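You operate a simulated robot arm through the tools that you are given. There is no shell and no other tool.

The job below is to be done with a simulated robot arm. You get a single attempt, and the scene is never put back.

## Task
Check bays 1 and 2 with the straightedge and sand down the higher one.
Fine: sand off its dark guide coat with the red coarse block; tools back; switch the extractor off after sanding. Set down upright: steel straightedge. What is to be rubbed or washed off counts as gone when no trace of it is left.

It is judged by the outcome, as a careful person would: the job done as asked, and still so three seconds after it is handed in. It fails if anything else is knocked over, pushed out of place, dropped, spilled or broken.

## Robot
A 6-joint arm with a two-finger gripper, fixed in place. Base frame: the origin is on the floor under the middle of its stand, x ahead of it, y to its left, z up; the work surface is at about z = 0.88. Lengths are in m, angles in rad, forces in N, time in s.
It reaches about 1.206 m from its shoulder. Its first joint turns from -2.897 to 2.897 rad. Payload 2.45 kg.
The TCP is the grasp point between the finger pads, 0.02 m short of the fingertips. In the tool frame z runs along the fingers and y along their closing line. The gripper opens to 0.14 m; its body begins 0.168 m behind the TCP.
Orientation is told as [roll, pitch, yaw] about the base's x, y, z axes, in that order, counted from this pose: with the fingers straight down and closing along the base's y, the tool's x points along the base's -x, its y along +y and its z along -z.

## Interface
- The arm moves only by the tool servo_tool. Its argument "series" is a list of rows, each a list of 3 entries, a list of its own where there are three numbers: the shift along the tool's x, y, z in m, then the turn, a rotation vector about the tool's x, y, z in rad, then the finger opening in m, from 0 to 0.14. In form: [[[tx, ty, tz], [wx, wy, wz], grip], ...]. A call has 1 to 20 rows; each row shifts and turns the commanded pose from where the row before left it, along the tool's axes as they then stand. Rows are played at 5 a second. More than 0.05 m and 0.15 rad between two rows, or a gripper value outside its range, and nothing of the call is played. Where a pose cannot be reached the arm comes as near as it can. A force on the tool above 40 N (or 10 N above the force at the start of the call, whichever is more), or a blocked arm, ends the call early, and 0.2 s more pass. The fingers move at their own pace (about 0.045 m/s each) and stop on an object; they squeeze with about 32 N. The grip force told is the motor's: it shows also when the fingers shut on nothing. Time passes only in rows, and 0.2 s behind the last, so rows that do not move let the fingers close. The reply holds the time, the measured pose of the TCP, the force on the tool along the base axes, the opening and the grip force, in the units named above and with some noise, with the torque about the TCP (base axes, N m) and any sound that the robot's microphone picked up, and new pictures: "views" is both (left out), scene, wrist or none.
- Cameras (640 x 400 px; columns grow to the right, rows downward): "scene" is fixed at [0.3991, 0.5005, 1.5303]; the picture's right is [0.31, -0.95, 0.00], its down [-0.92, -0.30, -0.23] and it looks along [0.22, 0.07, -0.97] (base axes); focal length 214 px, centre (320, 200). "wrist" rides on the gripper at [0.078, 0.011, -0.209] in the tool frame; the picture's right is [-0.14, 0.99, 0.00], its down [-0.92, -0.13, -0.37] and it looks along [-0.37, -0.05, 0.93] (tool axes); focal length 280 px, centre (320, 200). There is no depth. A picture from a camera that has moved, and an enlarged one, comes with that camera's place and axes in the base frame and with its lens.
- inspect(camera, box): a new picture of the part [left, top, right, bottom] of that camera's present view, enlarged. It takes no simulated time.
- close_job(): hands the job in; it is judged then, once.

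Nothing tells you positions but the pictures and the camera data. Unless the task says otherwise, let go and move clear before handing in.

The tools are called after ">>>" as a command line: name --argument value ..., lists and objects as JSON in quotes. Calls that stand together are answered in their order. servo_tool: Moves the arm, as the interface text tells. Its arguments: {"type":"object","properties":{"series":{"type":"array","items":{"type":"array"}},"views":{"type":"string","enum":["both","scene","wrist","none"]}},"required":["series"]} The other tools are called the same way: inspect (camera, box) takes an enlarged picture of a part of a camera's view; close_job () hands the job in.

At the start:

```text
time: 0.0
eef_pos: [0.5757, 0.4317, 1.2855]
tool_rot: [-0.001, -0.001, 0.0]
contact_force: [0.6, -0.2, 0.6]
torque: [0.04, 0.02, -0.02]
width: 0.14
grasp_force: 0.0
```

scene: 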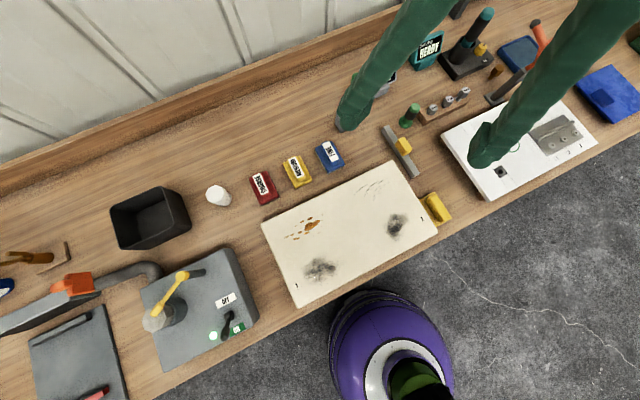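
wrist: 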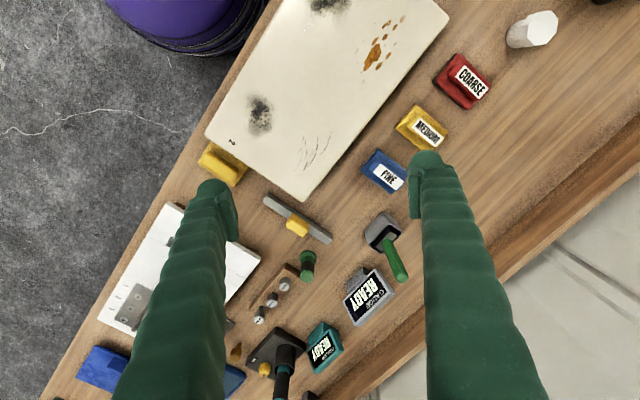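

I see a cream panel with two dark guide-coat smudges (bays 1 and 2), red/yellow/blue sanding blocks, a straightedge with a yellow handle, and an extractor panel with a lever marked OFF. I'll take enlarged looks before moving.

>>> inspect --camera "scene" --box '[240, 120, 460, 310]'

>>> inspect --camera "scene" --box '[0, 170, 270, 400]'

>>> inspect --camera "scene" --box '[330, 0, 640, 220]'

>>> inspect --camera "wrist" --box '[160, 0, 520, 260]'

```text
2.11 times, centred on (350, 215) of scene
camera zoom: at [0.3991, 0.5005, 1.5303], right [0.31, -0.95, 0.0], down [-0.92, -0.3, -0.23], along [0.22, 0.07, -0.97], focal length 452 px, centre (257, 168)
```

zoom: 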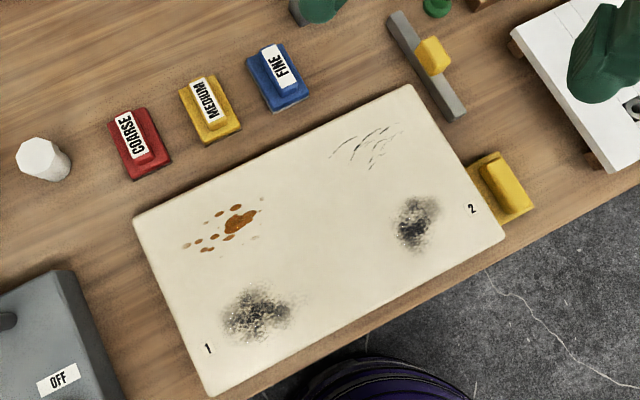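

```text
1.74 times, centred on (135, 285) of scene
camera zoom: at [0.3991, 0.5005, 1.5303], right [0.31, -0.95, 0.0], down [-0.92, -0.3, -0.23], along [0.22, 0.07, -0.97], focal length 373 px, centre (642, 52)
```

zoom: 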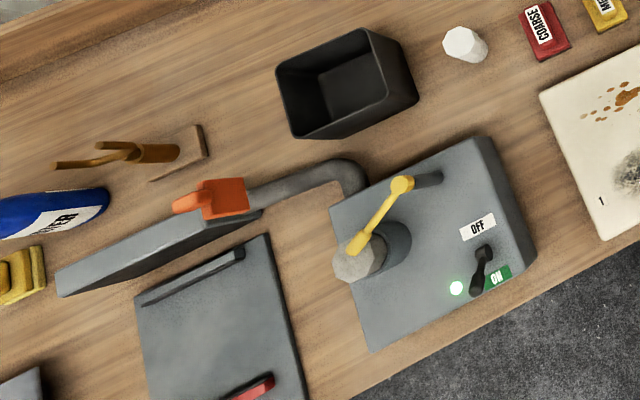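

```text
1.82 times, centred on (485, 110) of scene
camera zoom: at [0.3991, 0.5005, 1.5303], right [0.31, -0.95, 0.0], down [-0.92, -0.3, -0.23], along [0.22, 0.07, -0.97], focal length 390 px, centre (20, 364)
```

zoom: 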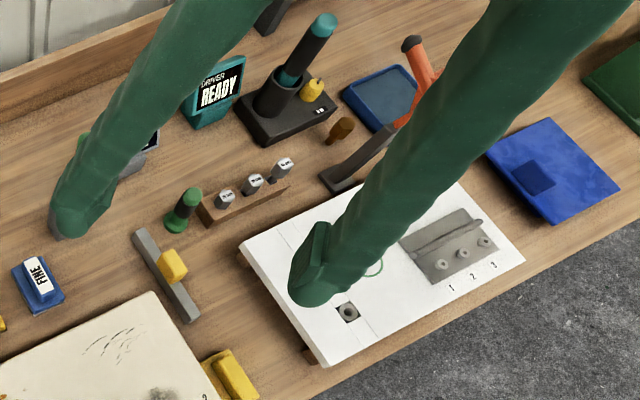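

```text
1.54 times, centred on (340, 130) of wrist
camera zoom: at [0.4973, 0.4423, 1.4951], right [0.14, 0.99, 0.0], down [0.92, -0.13, 0.37], along [0.37, -0.05, -0.93], focal length 431 px, centre (289, 308)
```

zoom: 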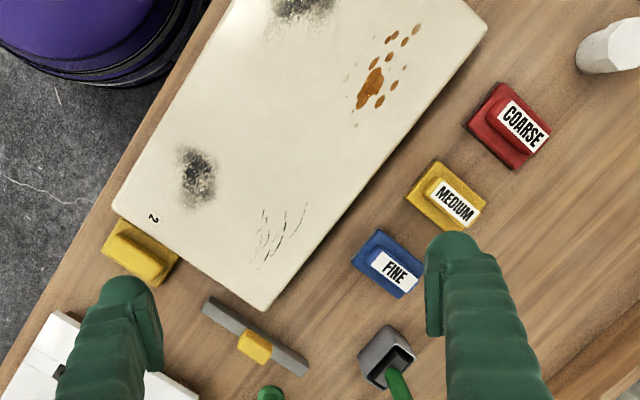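

The bench runs diagonally; I estimate the straightedge handle near (0.775, 0.35), bay 1 coat near (0.355, 0.485) and bay 2 coat near (0.54, 0.305). The extractor lever is on ON (green light). I'll go above the straightedge, aligned to the bench, for a closer look.

>>> servo_tool --series '[[[-0.03, -0.0133, 0.012], [0, 0, 0], 0.14], [[-0.03, -0.0133, 0.012], [0, 0, 0], 0.14], [[-0.03, -0.0133, 0.012], [0, 0, 0], 0.14], [[-0.03, -0.0133, 0.012], [0, 0, 0], 0.14], [[-0.03, -0.0133, 0.012], [0, 0, 0], 0.14], [[-0.03, -0.0133, 0.012], [0, 0, 0], 0.14], [[0, 0, 0], [0, 0, -0.126], 0.14], [[0, 0, 0], [0, 0, -0.126], 0.14], [[0, 0, 0], [0, 0, -0.126], 0.14], [[0, 0, 0], [0, 0, -0.126], 0.14], [[0, 0, 0], [0, 0, -0.126], 0.14], [[0, 0, 0], [0, 0, -0.126], 0.14], [[0, 0, 0], [0, 0, 0], 0.14]]'

```text
time: 2.8
eef_pos: [0.7577, 0.3518, 1.2153]
tool_rot: [0.0, -0.001, 0.758]
contact_force: [0.2, 0.3, 1.1]
torque: [-0.01, 0.0, 0.0]
width: 0.1399
grasp_force: 0.1
camera wrist: at [0.6914, 0.3062, 1.4235], right [-0.58, 0.81, 0.0], down [0.76, 0.54, 0.37], along [0.3, 0.21, -0.93], focal length 280 px, centre (320, 200)
```

scene: 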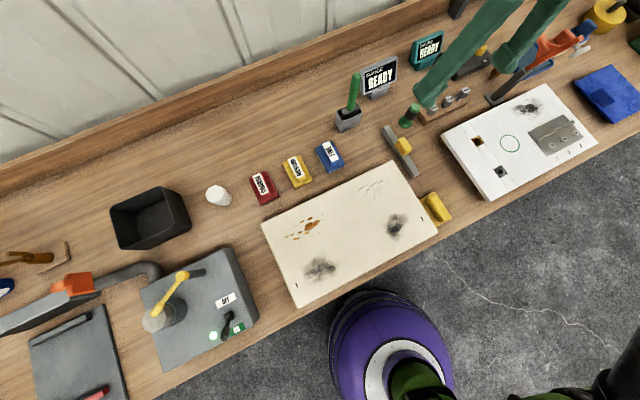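
wrist: 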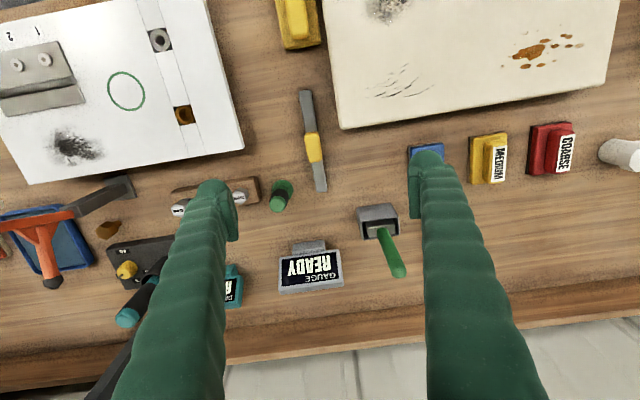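

The straightedge lies across the bench with a yellow handle in the middle; there is also a gauge display nearby. I'll zoom in on the straightedge and displays.

>>> inspect --camera "wrist" --box '[240, 80, 420, 200]'

>>> inspect --camera "scene" --box '[300, 30, 480, 200]'

>>> inspect --camera "wrist" --box '[230, 180, 430, 310]'

```text
3.33 times, centred on (330, 140) of wrist
camera zoom: at [0.6914, 0.3062, 1.4235], right [-0.58, 0.81, 0.0], down [0.76, 0.54, 0.37], along [0.3, 0.21, -0.93], focal length 935 px, centre (287, 400)
```

zoom: 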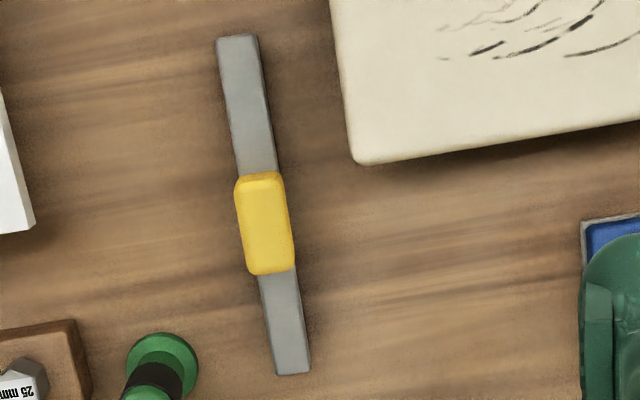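

```text
2.35 times, centred on (390, 115) of scene
camera zoom: at [0.3991, 0.5005, 1.5303], right [0.31, -0.95, 0.0], down [-0.92, -0.3, -0.23], along [0.22, 0.07, -0.97], focal length 505 px, centre (155, 400)
```

zoom: 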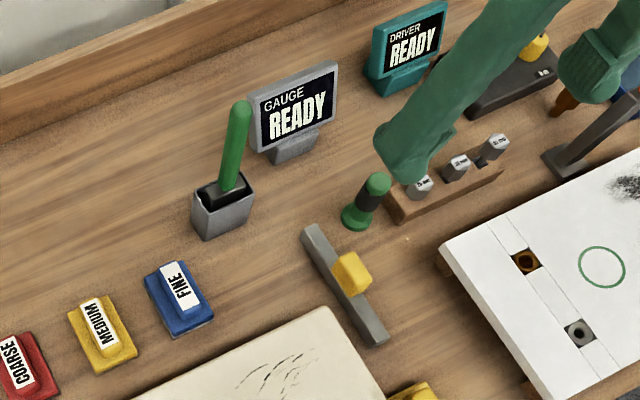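

```text
3.08 times, centred on (330, 245) of wrist
camera zoom: at [0.6914, 0.3062, 1.4235], right [-0.58, 0.81, 0.0], down [0.76, 0.54, 0.37], along [0.3, 0.21, -0.93], focal length 863 px, centre (289, 62)
```

zoom: 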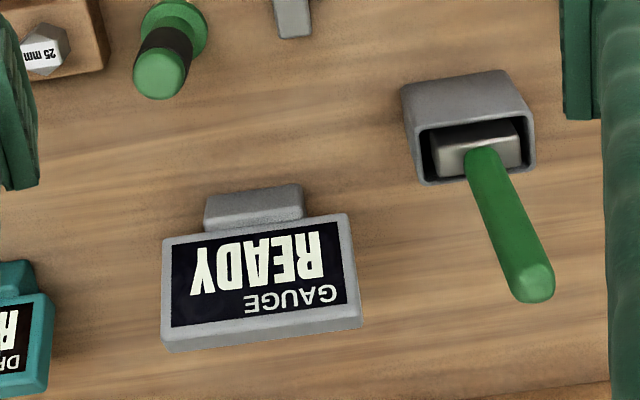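

The handle is about 26 mm wide and 52 mm long, centred near (0.777, 0.351), bar direction ≈ 0.768 rad. I'll zoom more to judge heights before descending.

>>> inspect --camera "scene" --box '[370, 115, 430, 185]'

>>> inspect --camera "scene" --box '[240, 130, 350, 215]'

>>> inspect --camera "scene" --box '[140, 240, 270, 360]'

>>> inspect --camera "scene" --box '[280, 200, 440, 310]'

```text
5.71 times, centred on (400, 150) of scene
camera zoom: at [0.3991, 0.5005, 1.5303], right [0.31, -0.95, 0.0], down [-0.92, -0.3, -0.23], along [0.22, 0.07, -0.97], focal length 1226 px, centre (-137, 486)
```

zoom: 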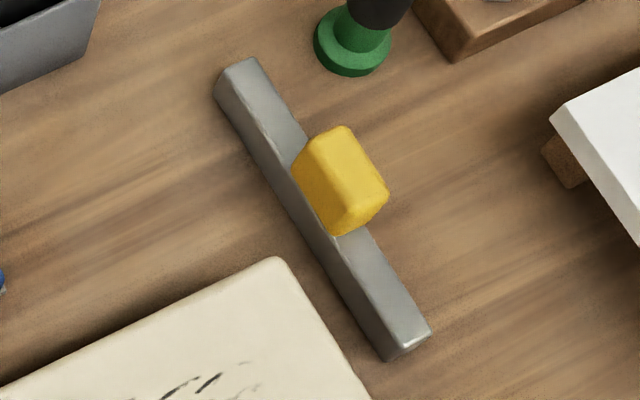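

```text
4.71 times, centred on (295, 172) of scene
camera zoom: at [0.3991, 0.5005, 1.5303], right [0.31, -0.95, 0.0], down [-0.92, -0.3, -0.23], along [0.22, 0.07, -0.97], focal length 1009 px, centre (438, 329)
```

zoom: 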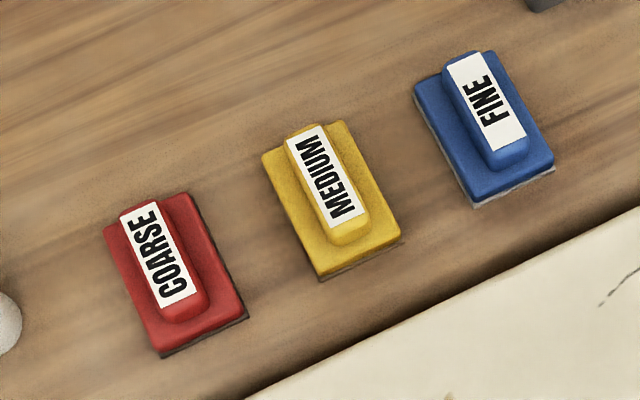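

```text
3.33 times, centred on (205, 300) of scene
camera zoom: at [0.3991, 0.5005, 1.5303], right [0.31, -0.95, 0.0], down [-0.92, -0.3, -0.23], along [0.22, 0.07, -0.97], focal length 715 px, centre (703, -133)
```

zoom: 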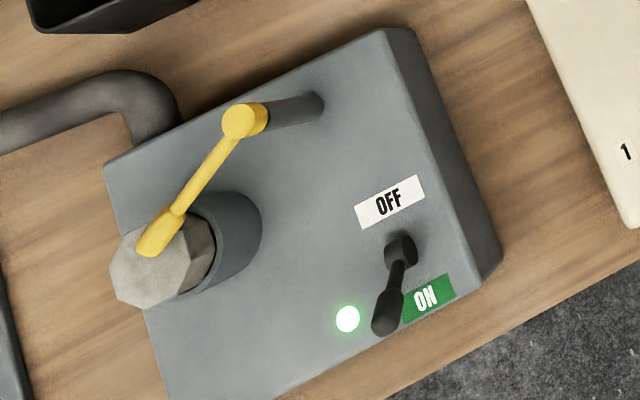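

```text
3.64 times, centred on (360, 255) of scene
camera zoom: at [0.3991, 0.5005, 1.5303], right [0.31, -0.95, 0.0], down [-0.92, -0.3, -0.23], along [0.22, 0.07, -0.97], focal length 780 px, centre (174, 0)
```

zoom: 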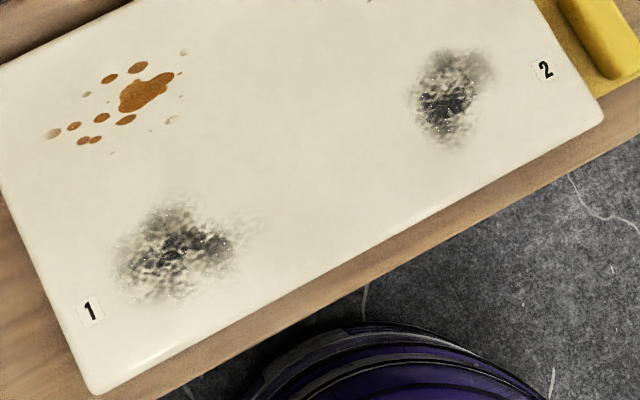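

Bar height looks ≈20 mm, handle top ≈0.927. I'll centre over the handle, narrow the fingers to 60 mm (the panel corner is close), and go down part way for a check.

>>> servo_tool --series '[[[-0.0133, -0.0137, 0.03], [0, 0, 0], 0.06], [[0, 0, 0.045], [0, 0, -0.01], 0.06], [[0, 0, 0.045], [0, 0, 0], 0.06], [[0, 0, 0.045], [0, 0, 0], 0.06], [[0, 0, 0.02], [0, 0, 0], 0.06], [[0, 0, 0], [0, 0, 0], 0.06]]'

```text
time: 4.2
eef_pos: [0.7736, 0.3508, 1.0297]
tool_rot: [0.0, -0.002, 0.767]
contact_force: [-0.4, 0.6, -0.6]
torque: [0.02, 0.02, 0.01]
width: 0.0604
grasp_force: 0.1
camera wrist: at [0.7098, 0.3033, 1.2377], right [-0.59, 0.81, 0.0], down [0.75, 0.55, 0.37], along [0.3, 0.22, -0.93], focal length 280 px, centre (320, 200)
```

scene: 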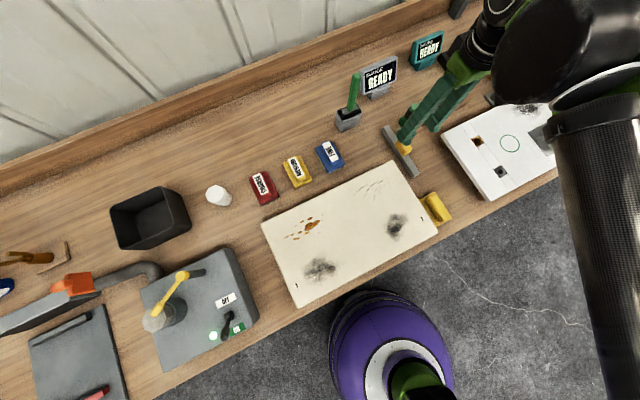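
wrist: 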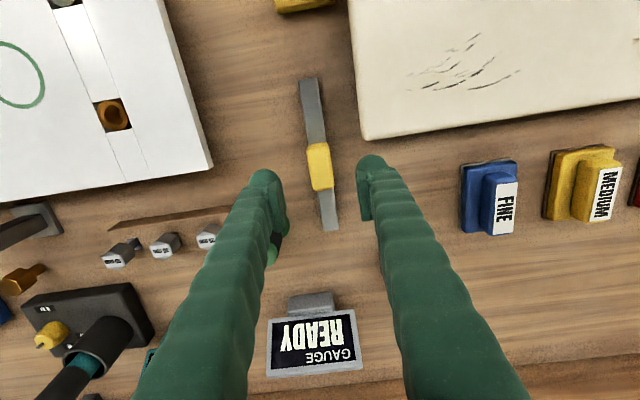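

Handle confirmed near (0.7766, 0.3515). I'll descend straddling it and close on the handle.

>>> servo_tool --series '[[[-0.0026, -0.0016, 0.03], [0, 0, 0], 0.06], [[0, 0, 0.035], [0, 0, 0], 0.06], [[0, 0, 0.03], [0, 0, 0], 0.06], [[0, 0, 0.0207], [0, 0, 0], 0.06], [[0, 0, 0], [0, 0, 0], 0.06], [[0, 0, 0], [0, 0, 0], 0.06]]'

>>> inspect --camera "wrist" --box '[220, 60, 440, 240]'

```text
time: 5.6
eef_pos: [0.7795, 0.3515, 0.9162]
tool_rot: [0.0, -0.003, 0.765]
contact_force: [0.0, 0.5, 0.8]
torque: [0.01, -0.01, 0.0]
width: 0.0598
grasp_force: 0.0
camera wrist: at [0.7145, 0.3055, 1.1237], right [-0.59, 0.81, 0.0], down [0.75, 0.55, 0.37], along [0.3, 0.22, -0.93], focal length 280 px, centre (320, 200)
```

scene: 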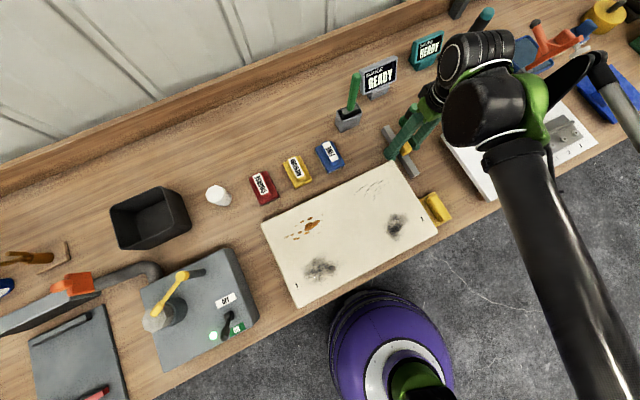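
wrist: 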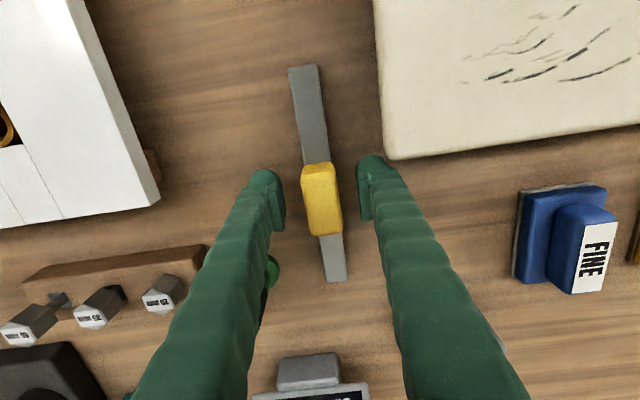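

```text
2.22 times, centred on (330, 150) of wrist
camera zoom: at [0.7145, 0.3055, 1.1237], right [-0.59, 0.81, 0.0], down [0.75, 0.55, 0.37], along [0.3, 0.22, -0.93], focal length 623 px, centre (298, 311)
```

zoom: 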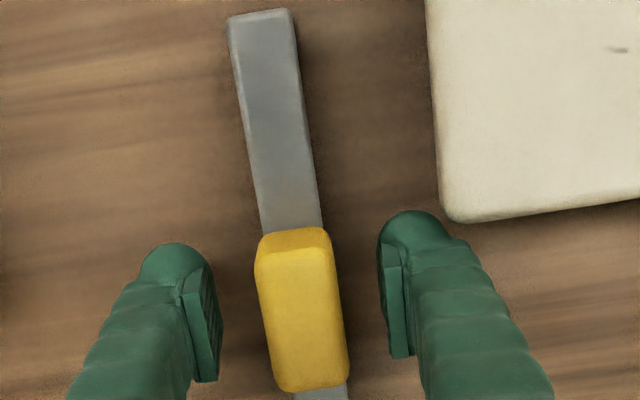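

The handle is centred between the pads. I'll close the grip on it.

>>> servo_tool --series '[[[0, 0, 0.002], [0, 0, 0], 0.03], [[0, 0, 0], [0, 0, 0], 0.01], [[0, 0, 0], [0, 0, 0], 0.0], [[0, 0, 0], [0, 0, 0], 0.0], [[0, 0, 0], [0, 0, 0], 0.0]]' --views "wrist"

```text
time: 6.8
eef_pos: [0.7785, 0.3529, 0.9128]
tool_rot: [-0.001, -0.001, 0.766]
contact_force: [0.0, 0.3, 0.0]
torque: [0.01, 0.01, -0.05]
width: 0.0236
grasp_force: 32.1
camera wrist: at [0.7147, 0.3058, 1.121], right [-0.59, 0.81, 0.0], down [0.75, 0.55, 0.37], along [0.3, 0.22, -0.93], focal length 280 px, centre (320, 200)
```

wrist: 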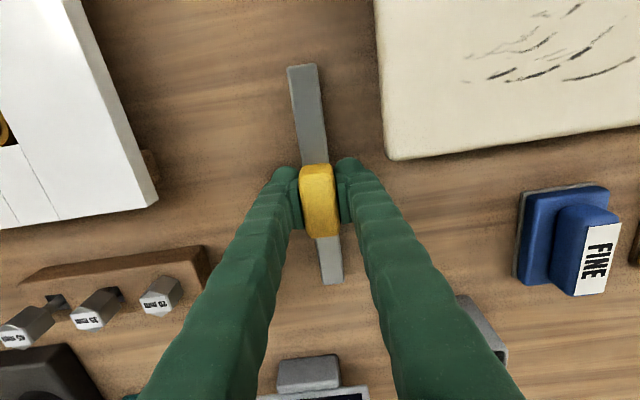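

I have the handle (width 23.6 mm). Its rest pose is about TCP (0.778, 0.352, 0.913), yaw 0.766. I'll lift and carry it above bay 2.

>>> servo_tool --series '[[[0, 0, -0.03], [0, 0, 0], 0.0], [[0, 0, -0.04], [0, 0, 0], 0.0], [[0, 0, -0.03], [0, 0, 0], 0.0], [[0.03415, 0.0222, 0], [0, 0, 0], 0.0], [[0.03415, 0.0222, 0], [0, 0, 0], 0.0], [[0.03415, 0.0222, 0], [0, 0, 0], 0.0], [[0.03415, 0.0222, 0], [0, 0, 0], 0.0], [[0.03415, 0.0222, 0], [0, 0, 0], 0.0], [[0.03415, 0.0222, 0], [0, 0, 0], 0.0], [[0, 0, 0], [0, 0, 0], 0.0]]'

```text
time: 9.0
eef_pos: [0.5393, 0.3068, 1.0117]
tool_rot: [0.0, -0.003, 0.766]
contact_force: [0.3, -0.5, -0.9]
torque: [0.02, 0.04, 0.01]
width: 0.0234
grasp_force: 32.1
camera wrist: at [0.4742, 0.2582, 1.2205], right [-0.59, 0.81, 0.0], down [0.75, 0.55, 0.37], along [0.3, 0.22, -0.93], focal length 280 px, centre (320, 200)
```

scene: 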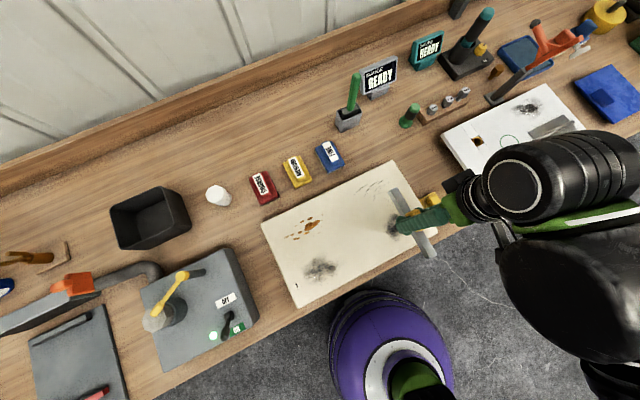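
wrist: 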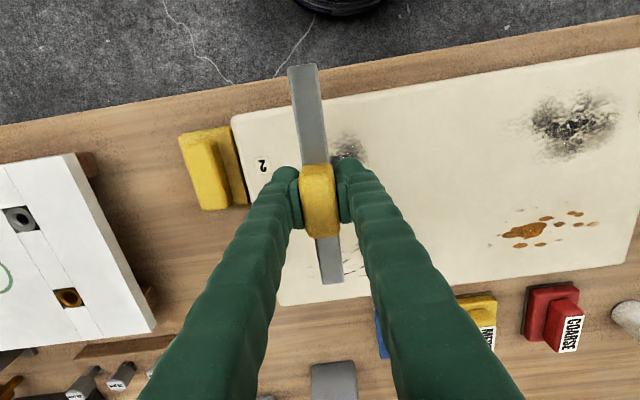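

I'm above bay 2, roughly 80 mm up. I'll nudge slightly to centre on its coat and descend to just above the panel.

>>> servo_tool --series '[[[0, 0.005, 0.02], [0, 0, 0], 0.0], [[0, 0, 0.02], [0, 0, 0], 0.0], [[0, 0, 0.015], [0, 0, 0], 0.0], [[0, 0, 0], [0, 0, 0], 0.0], [[0, 0, 0], [0, 0, 0], 0.0]]'

>>> inspect --camera "scene" --box '[360, 170, 460, 270]'

>>> inspect --camera "wrist" --box '[220, 40, 420, 300]'

```text
time: 10.2
eef_pos: [0.5362, 0.3107, 0.9584]
tool_rot: [-0.001, -0.001, 0.766]
contact_force: [2.4, 3.1, 28.8]
torque: [0.01, 0.03, 0.01]
width: 0.0219
grasp_force: 31.7
camera wrist: at [0.4707, 0.2633, 1.1668], right [-0.59, 0.81, 0.0], down [0.75, 0.55, 0.37], along [0.3, 0.22, -0.93], focal length 280 px, centre (320, 200)
```

scene: 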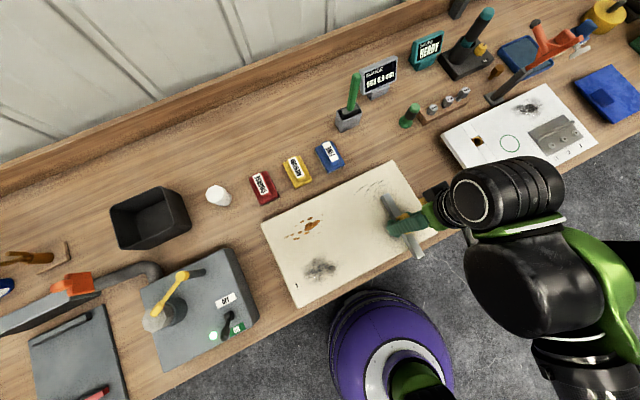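
wrist: 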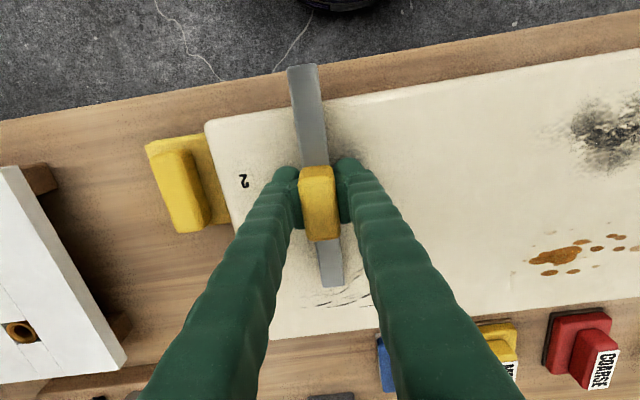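

```text
4.00 times, centred on (410, 220) of scene
camera zoom: at [0.3991, 0.5005, 1.5303], right [0.31, -0.95, 0.0], down [-0.92, -0.3, -0.23], along [0.22, 0.07, -0.97], focal length 858 px, centre (-40, 120)
```

zoom: 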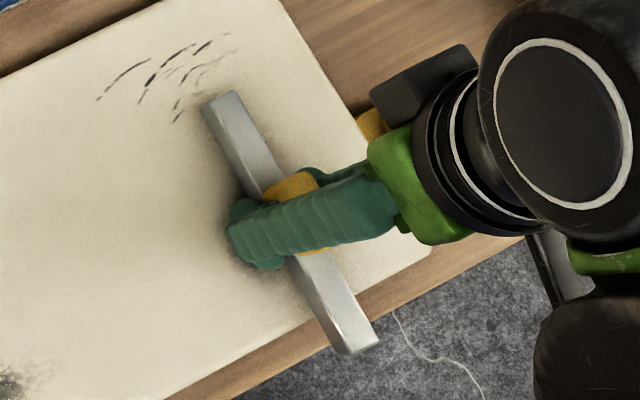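

```text
1.54 times, centred on (320, 170) of wrist
camera zoom: at [0.4707, 0.2633, 1.1668], right [-0.59, 0.81, 0.0], down [0.75, 0.55, 0.37], along [0.3, 0.22, -0.93], focal length 431 px, centre (320, 246)
```

zoom: 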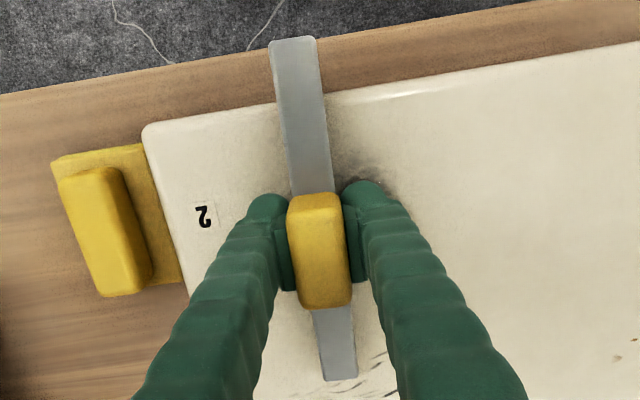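

Contact was already made at z≈0.958 (28.8 N), and the gauge screen's text has changed. I'll read it.

>>> inspect --camera "scene" --box '[350, 50, 410, 105]'

```text
7.27 times, centred on (380, 78) of scene
camera zoom: at [0.3991, 0.5005, 1.5303], right [0.31, -0.95, 0.0], down [-0.92, -0.3, -0.23], along [0.22, 0.07, -0.97], focal length 1560 px, centre (-116, 1091)
```

zoom: 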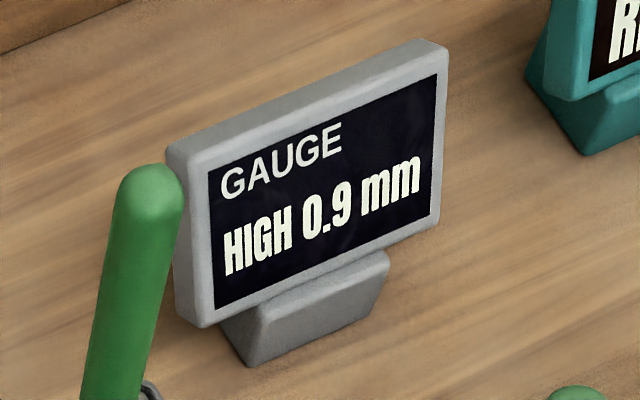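

The gauge reads "HIGH 0.9 mm" at bay 2. Now I'll lift, carry the straightedge over to bay 1 near (0.36, 0.48), and descend more gently.

>>> servo_tool --series '[[[0, 0, -0.02], [0, 0, 0], 0.0], [[0, 0, -0.02], [0, 0, 0], 0.0], [[0.001, 0.0408, 0], [0, 0, 0], 0.0], [[0.001, 0.0408, 0], [0, 0, 0], 0.0], [[0.001, 0.0408, 0], [0, 0, 0], 0.0], [[0.001, 0.0408, 0], [0, 0, 0], 0.0], [[0.001, 0.0408, 0], [0, 0, 0], 0.0], [[0.001, 0.0408, 0], [0, 0, 0], 0.0], [[0, 0, 0], [0, 0, 0], 0.0], [[0, 0, 0.02], [0, 0, 0], 0.0], [[0, 0, 0], [0, 0, 0], 0.0]]'

>>> inspect --camera "scene" --box '[350, 50, 410, 105]'

>>> inspect --camera "scene" --box '[260, 160, 440, 310]'

```text
time: 12.6
eef_pos: [0.361, 0.4844, 0.9776]
tool_rot: [0.0, -0.002, 0.766]
contact_force: [-0.3, -0.1, -3.1]
torque: [0.01, -0.03, -0.02]
width: 0.0217
grasp_force: 32.5
camera wrist: at [0.2954, 0.4367, 1.1856], right [-0.59, 0.81, 0.0], down [0.75, 0.55, 0.37], along [0.3, 0.22, -0.93], focal length 280 px, centre (320, 200)
```

scene: 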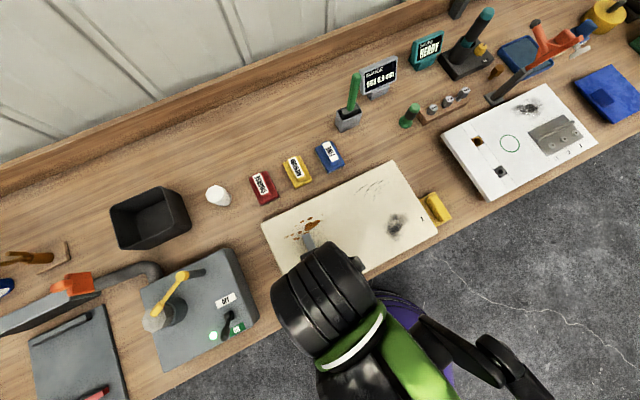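
wrist: 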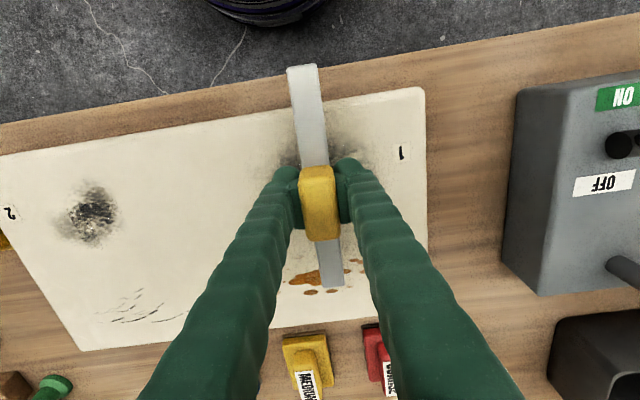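

```text
7.27 times, centred on (380, 78) of scene
camera zoom: at [0.3991, 0.5005, 1.5303], right [0.31, -0.95, 0.0], down [-0.92, -0.3, -0.23], along [0.22, 0.07, -0.97], focal length 1560 px, centre (-116, 1091)
```

zoom: 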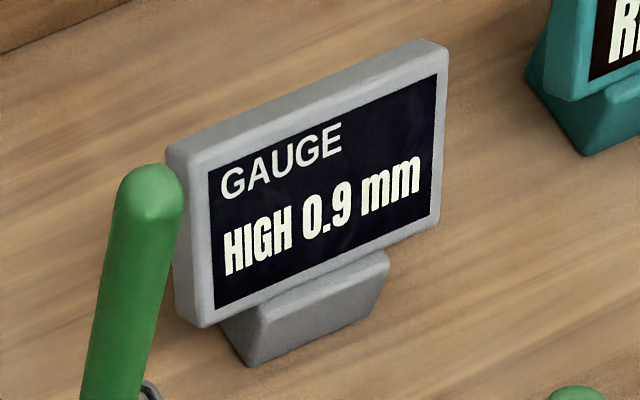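

```text
2.67 times, centred on (350, 235) of scene
camera zoom: at [0.3991, 0.5005, 1.5303], right [0.31, -0.95, 0.0], down [-0.92, -0.3, -0.23], along [0.22, 0.07, -0.97], focal length 572 px, centre (240, 107)
```

zoom: 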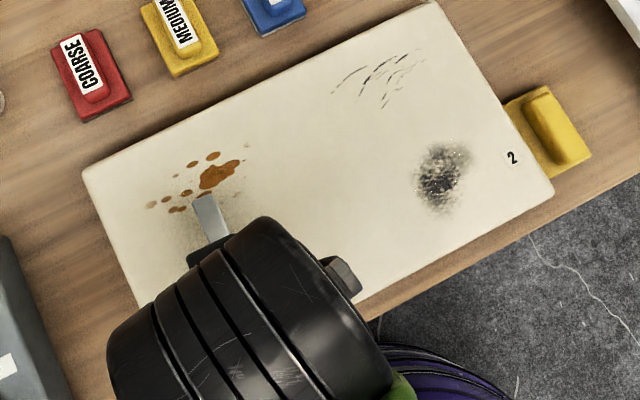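

The display holds the last reading. I'm above bay 1 now and will lower gently until contact.

>>> servo_tool --series '[[[0, 0, 0.01], [0, 0, 0], 0.0], [[0, 0, 0.006], [0, 0, 0], 0.0], [[0, 0, 0.002], [0, 0, 0], 0.0], [[0, 0, 0], [0, 0, 0], 0.0]]' --views "scene"

>>> inspect --camera "scene" --box '[350, 50, 410, 105]'

```text
time: 13.6
eef_pos: [0.3619, 0.4842, 0.9592]
tool_rot: [0.001, -0.002, 0.766]
contact_force: [-0.4, -0.4, -2.5]
torque: [-0.01, -0.02, 0.01]
width: 0.0219
grasp_force: 32.1
```

scene: 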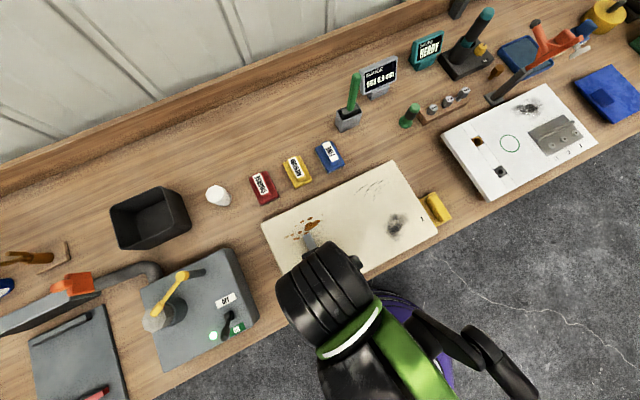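

```text
7.27 times, centred on (380, 78) of scene
camera zoom: at [0.3991, 0.5005, 1.5303], right [0.31, -0.95, 0.0], down [-0.92, -0.3, -0.23], along [0.22, 0.07, -0.97], focal length 1560 px, centre (-116, 1091)
```

zoom: 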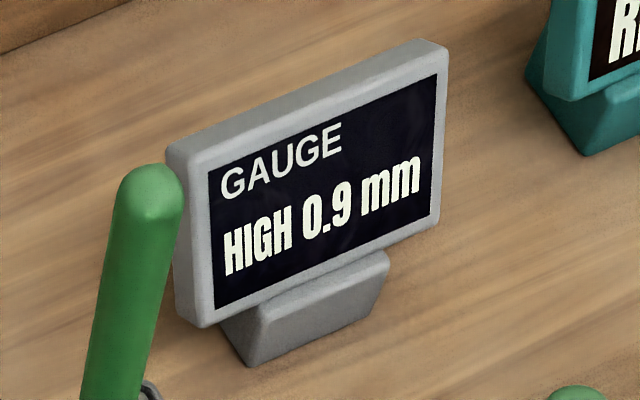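

Not touching yet. I'll continue in 1 mm steps.

>>> servo_tool --series '[[[0, 0, 0.001], [0, 0, 0], 0.0], [[0, 0, 0.001], [0, 0, 0], 0.0], [[0, 0, 0.001], [0, 0, 0], 0.0], [[0, 0, 0], [0, 0, 0], 0.0], [[0, 0, 0], [0, 0, 0], 0.0]]' --views "scene"

>>> inspect --camera "scene" --box '[350, 50, 410, 105]'

```text
time: 14.8
eef_pos: [0.3608, 0.4827, 0.9565]
tool_rot: [0.001, -0.001, 0.766]
contact_force: [5.0, 5.7, 29.1]
torque: [0.01, 0.01, -0.01]
width: 0.0219
grasp_force: 32.4
```

scene: 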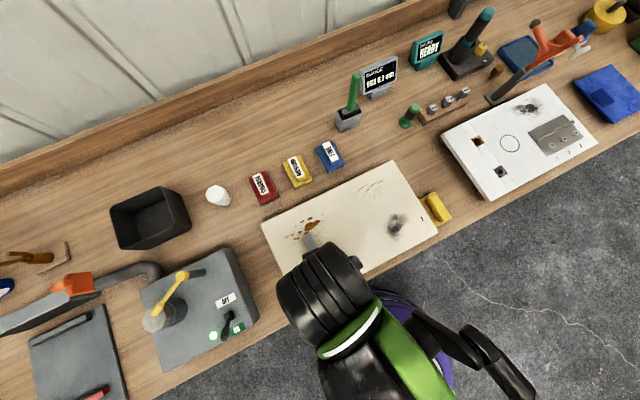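

```text
7.27 times, centred on (380, 78) of scene
camera zoom: at [0.3991, 0.5005, 1.5303], right [0.31, -0.95, 0.0], down [-0.92, -0.3, -0.23], along [0.22, 0.07, -0.97], focal length 1560 px, centre (-116, 1091)
```

zoom: 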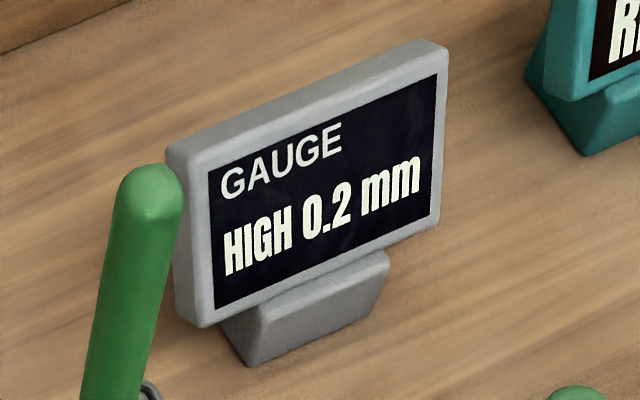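

Bay 1 reads 0.2 mm, bay 2 reads 0.9 mm, so bay 2 is the higher one to sand. I'll lift the straightedge and carry it back to just above its original place.

>>> servo_tool --series '[[[0, 0, -0.02], [0, 0, 0], 0.0], [[0, 0, -0.03], [0, 0, 0], 0.0], [[-0.02109, -0.0383, 0], [0, 0, 0], 0.0], [[-0.02109, -0.0383, 0], [0, 0, 0], 0.0], [[-0.02109, -0.0383, 0], [0, 0, 0], 0.0], [[-0.02109, -0.0383, 0], [0, 0, 0], 0.0], [[-0.02109, -0.0383, 0], [0, 0, 0], 0.0], [[-0.02109, -0.0383, 0], [0, 0, 0], 0.0], [[-0.02109, -0.0383, 0], [0, 0, 0], 0.0], [[-0.02109, -0.0383, 0], [0, 0, 0], 0.0], [[-0.02109, -0.0383, 0], [0, 0, 0], 0.0], [[-0.02109, -0.0383, 0], [0, 0, 0], 0.0], [[0, 0, 0], [0, 0, 0], 0.0], [[0, 0, 0.04], [0, 0, 0], 0.0], [[0, 0, 0.035], [0, 0, 0], 0.0], [[0, 0, 0], [0, 0, 0], 0.0]]'

>>> inspect --camera "wrist" --box '[220, 40, 420, 300]'

```text
time: 18.2
eef_pos: [0.7808, 0.3533, 0.9299]
tool_rot: [0.0, -0.001, 0.766]
contact_force: [-0.6, -0.1, -1.6]
torque: [-0.02, 0.04, 0.01]
width: 0.0219
grasp_force: 32.2
camera wrist: at [0.7149, 0.3058, 1.1389], right [-0.59, 0.81, 0.0], down [0.75, 0.55, 0.37], along [0.3, 0.22, -0.93], focal length 280 px, centre (320, 200)
```

scene: 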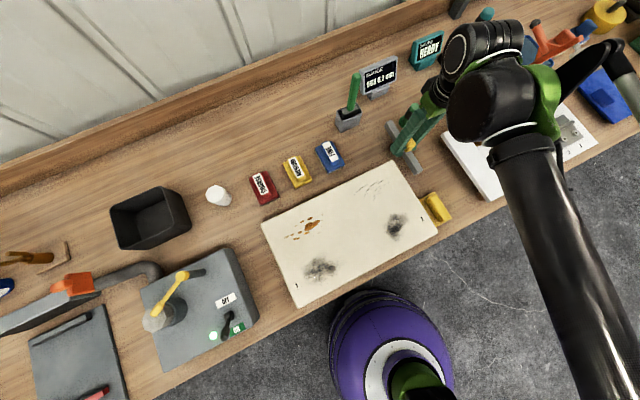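
wrist: 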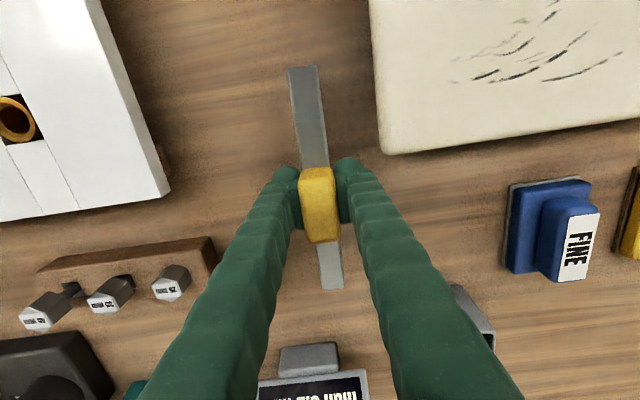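

```text
1.54 times, centred on (320, 170) of wrist
camera zoom: at [0.7149, 0.3058, 1.1389], right [-0.59, 0.81, 0.0], down [0.75, 0.55, 0.37], along [0.3, 0.22, -0.93], focal length 431 px, centre (320, 246)
```

zoom: 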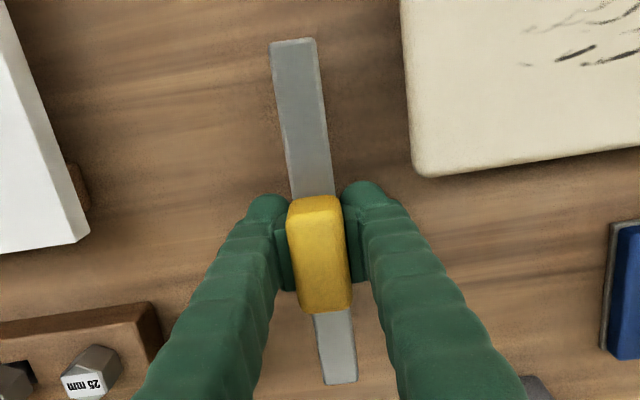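

I'm back over the original spot, about 17 mm above. Lowering in small steps until it touches the bench.

>>> servo_tool --series '[[[0, 0, 0.01], [0, 0, 0], 0.0], [[0, 0, 0.004], [0, 0, 0], 0.0], [[0, 0, 0.001], [0, 0, 0], 0.0], [[0, 0, 0.001], [0, 0, 0], 0.0], [[0, 0, 0], [0, 0, 0], 0.0]]' --views "none"

```text
time: 19.4
eef_pos: [0.7812, 0.3523, 0.915]
tool_rot: [-0.001, -0.002, 0.767]
contact_force: [0.0, -0.3, -1.6]
torque: [-0.02, 0.0, -0.01]
width: 0.0218
grasp_force: 32.0
```

>>> servo_tool --series '[[[0, 0, 0.001], [0, 0, 0], 0.0], [[0, 0, 0.001], [0, 0, 0], 0.0], [[0, 0, 0], [0, 0, 0], 0.0]]' --views "none"

```text
time: 20.2
eef_pos: [0.7795, 0.3518, 0.9129]
tool_rot: [-0.001, -0.004, 0.765]
contact_force: [-0.3, 0.5, -1.2]
torque: [0.04, 0.01, 0.02]
width: 0.0218
grasp_force: 31.8
```

>>> servo_tool --series '[[[0, 0, 0.001], [0, 0, 0], 0.0], [[0, 0, 0.001], [0, 0, 0], 0.0], [[0, 0, 0], [0, 0, 0], 0.0]]' --views "none"

```text
time: 21.0
eef_pos: [0.7794, 0.3521, 0.9114]
tool_rot: [-0.001, -0.002, 0.766]
contact_force: [-0.2, 0.1, -1.6]
torque: [0.01, 0.06, 0.03]
width: 0.0218
grasp_force: 31.8
```

>>> servo_tool --series '[[[0, 0, 0.001], [0, 0, 0], 0.0], [[0, 0, 0.001], [0, 0, 0], 0.0], [[0, 0, 0], [0, 0, 0], 0.0]]' --views "wrist"

>>> inspect --camera "scene" --box '[370, 115, 430, 185]'

```text
time: 21.8
eef_pos: [0.7792, 0.3531, 0.9089]
tool_rot: [0.0, -0.003, 0.765]
contact_force: [-0.2, -0.3, -1.7]
torque: [-0.01, 0.03, -0.02]
width: 0.0217
grasp_force: 32.0
camera wrist: at [0.7145, 0.3052, 1.1173], right [-0.59, 0.81, 0.0], down [0.75, 0.55, 0.37], along [0.3, 0.22, -0.93], focal length 280 px, centre (320, 200)
```

wrist: 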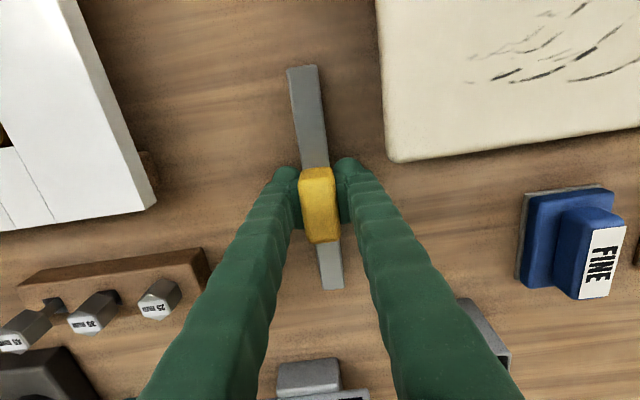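

```text
5.71 times, centred on (400, 150) of scene
camera zoom: at [0.3991, 0.5005, 1.5303], right [0.31, -0.95, 0.0], down [-0.92, -0.3, -0.23], along [0.22, 0.07, -0.97], focal length 1226 px, centre (-137, 486)
```

zoom: 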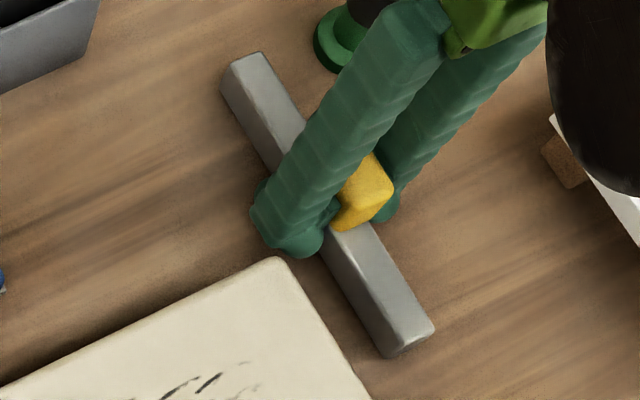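

It's still a few mm above the bench (the bar slid up a little in the grip on contact). Continuing down slowly.

>>> servo_tool --series '[[[0, 0, 0.001], [0, 0, 0], 0.0], [[0, 0, 0.001], [0, 0, 0], 0.0], [[0, 0, 0], [0, 0, 0], 0.0]]' --views "none"

```text
time: 22.6
eef_pos: [0.7794, 0.3519, 0.9078]
tool_rot: [0.001, -0.001, 0.766]
contact_force: [-0.4, 0.0, -1.5]
torque: [-0.01, -0.01, 0.01]
width: 0.0219
grasp_force: 32.2
```

>>> servo_tool --series '[[[0, 0, 0.001], [0, 0, 0], 0.0], [[0, 0, 0.001], [0, 0, 0], 0.0], [[0, 0, 0], [0, 0, 0], 0.0]]' --views "none"

```text
time: 23.4
eef_pos: [0.7793, 0.352, 0.9062]
tool_rot: [-0.001, -0.001, 0.766]
contact_force: [8.1, 6.9, 28.1]
torque: [0.03, -0.03, 0.02]
width: 0.0221
grasp_force: 32.3
```

Touchdown (28 N at z 0.906). I'll ease off 1.5 mm, open, and rise straight up.

>>> servo_tool --series '[[[0, 0, -0.0015], [0, 0, 0], 0.0], [[0, 0, 0], [0, 0, 0], 0.0], [[0, 0, 0], [0, 0, 0], 0.05], [[0, 0, 0], [0, 0, 0], 0.05], [[0, 0, 0], [0, 0, 0], 0.05], [[0, 0, -0.01], [0, 0, 0], 0.05], [[0, 0, -0.03], [0, 0, 0], 0.05], [[0, 0, -0.045], [0, 0, 0], 0.05], [[0, 0, -0.045], [0, 0, 0], 0.06], [[0, 0, -0.045], [0, 0, 0], 0.06], [[0, 0, 0], [0, 0, 0], 0.06]]'

>>> inspect --camera "scene" --box '[370, 115, 430, 185]'

```text
time: 25.8
eef_pos: [0.7783, 0.351, 1.0816]
tool_rot: [-0.001, -0.003, 0.765]
contact_force: [0.1, -0.5, 0.5]
torque: [0.01, 0.03, -0.04]
width: 0.0602
grasp_force: 0.0
camera wrist: at [0.7133, 0.3041, 1.2905], right [-0.59, 0.81, 0.0], down [0.75, 0.55, 0.37], along [0.3, 0.22, -0.93], focal length 280 px, centre (320, 200)
```

scene: 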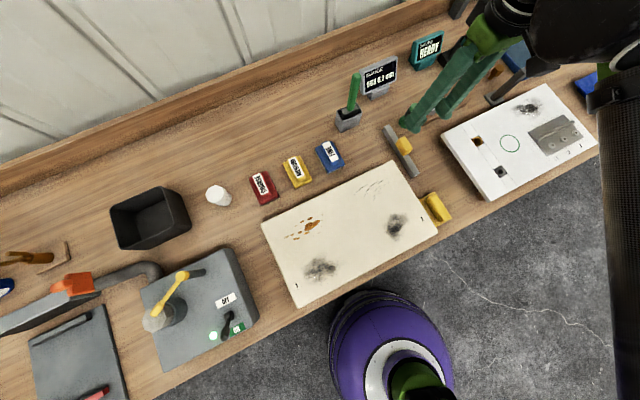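
wrist: 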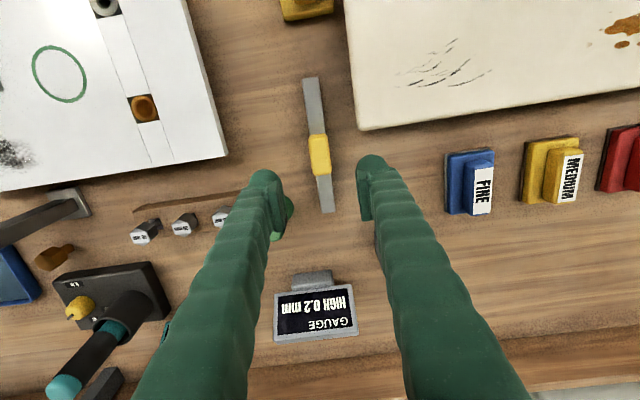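

```text
5.71 times, centred on (400, 150) of scene
camera zoom: at [0.3991, 0.5005, 1.5303], right [0.31, -0.95, 0.0], down [-0.92, -0.3, -0.23], along [0.22, 0.07, -0.97], focal length 1226 px, centre (-137, 486)
```

zoom: 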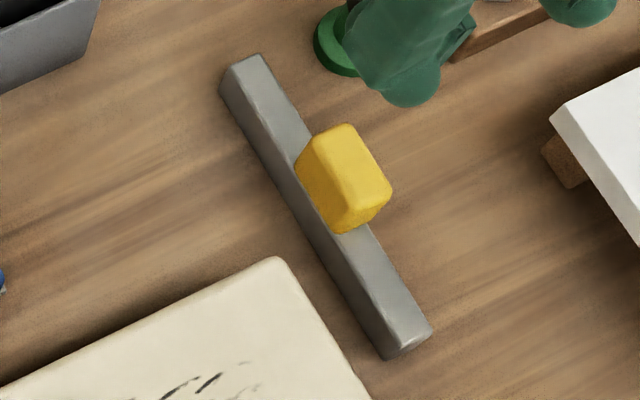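

The straightedge is back upright in its place. Next I'll go above the red COARSE block near (0.527, 0.72) and look.

>>> servo_tool --series '[[[-0.0075, 0.044, -0.005], [0, 0, 0], 0.07], [[-0.0075, 0.044, -0.005], [0, 0, 0], 0.07], [[-0.0075, 0.044, -0.005], [0, 0, 0], 0.07], [[-0.0075, 0.044, -0.005], [0, 0, 0], 0.07], [[-0.0075, 0.044, 0], [0, 0, 0], 0.07], [[-0.0075, 0.044, 0], [0, 0, 0], 0.07], [[-0.0075, 0.044, 0], [0, 0, 0], 0.07], [[-0.0075, 0.044, 0], [0, 0, 0], 0.07], [[-0.0075, 0.044, 0], [0, 0, 0], 0.07], [[-0.0075, 0.044, 0], [0, 0, 0], 0.07], [[0, 0, 0], [0, 0, 0], 0.07]]'

>>> inspect --camera "wrist" --box '[220, 80, 420, 240]'

```text
time: 28.2
eef_pos: [0.5287, 0.7213, 1.1018]
tool_rot: [0.001, -0.003, 0.765]
contact_force: [0.0, 0.6, -0.3]
torque: [0.01, 0.01, 0.02]
width: 0.0697
grasp_force: 0.0
camera wrist: at [0.4635, 0.6745, 1.3102], right [-0.59, 0.81, 0.0], down [0.75, 0.55, 0.37], along [0.3, 0.22, -0.93], focal length 280 px, centre (320, 200)
```

scene: 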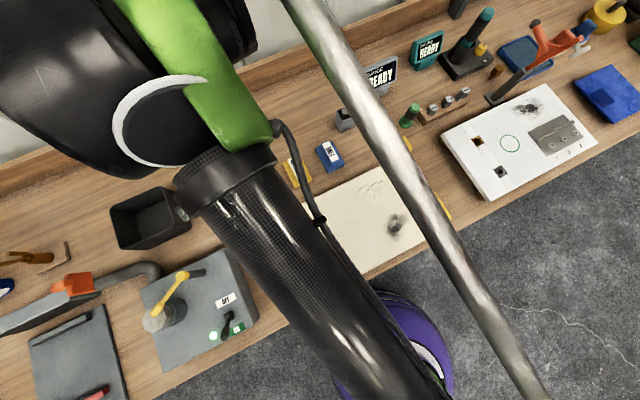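
wrist: 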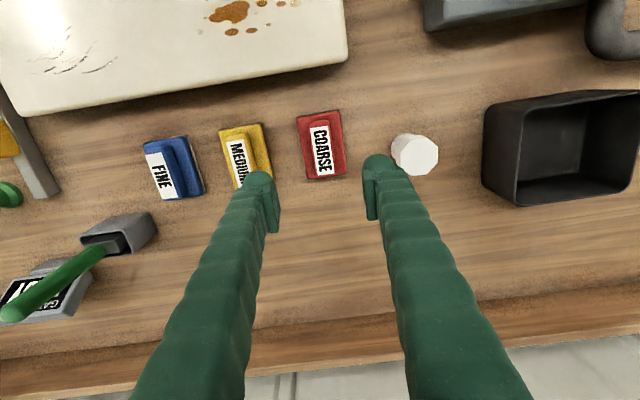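

```text
2.50 times, centred on (320, 160) of wrist
camera zoom: at [0.4635, 0.6745, 1.3102], right [-0.59, 0.81, 0.0], down [0.75, 0.55, 0.37], along [0.3, 0.22, -0.93], focal length 701 px, centre (320, 300)
```

zoom: 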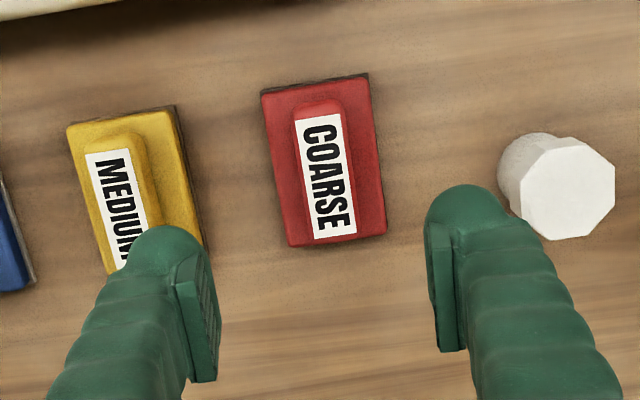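

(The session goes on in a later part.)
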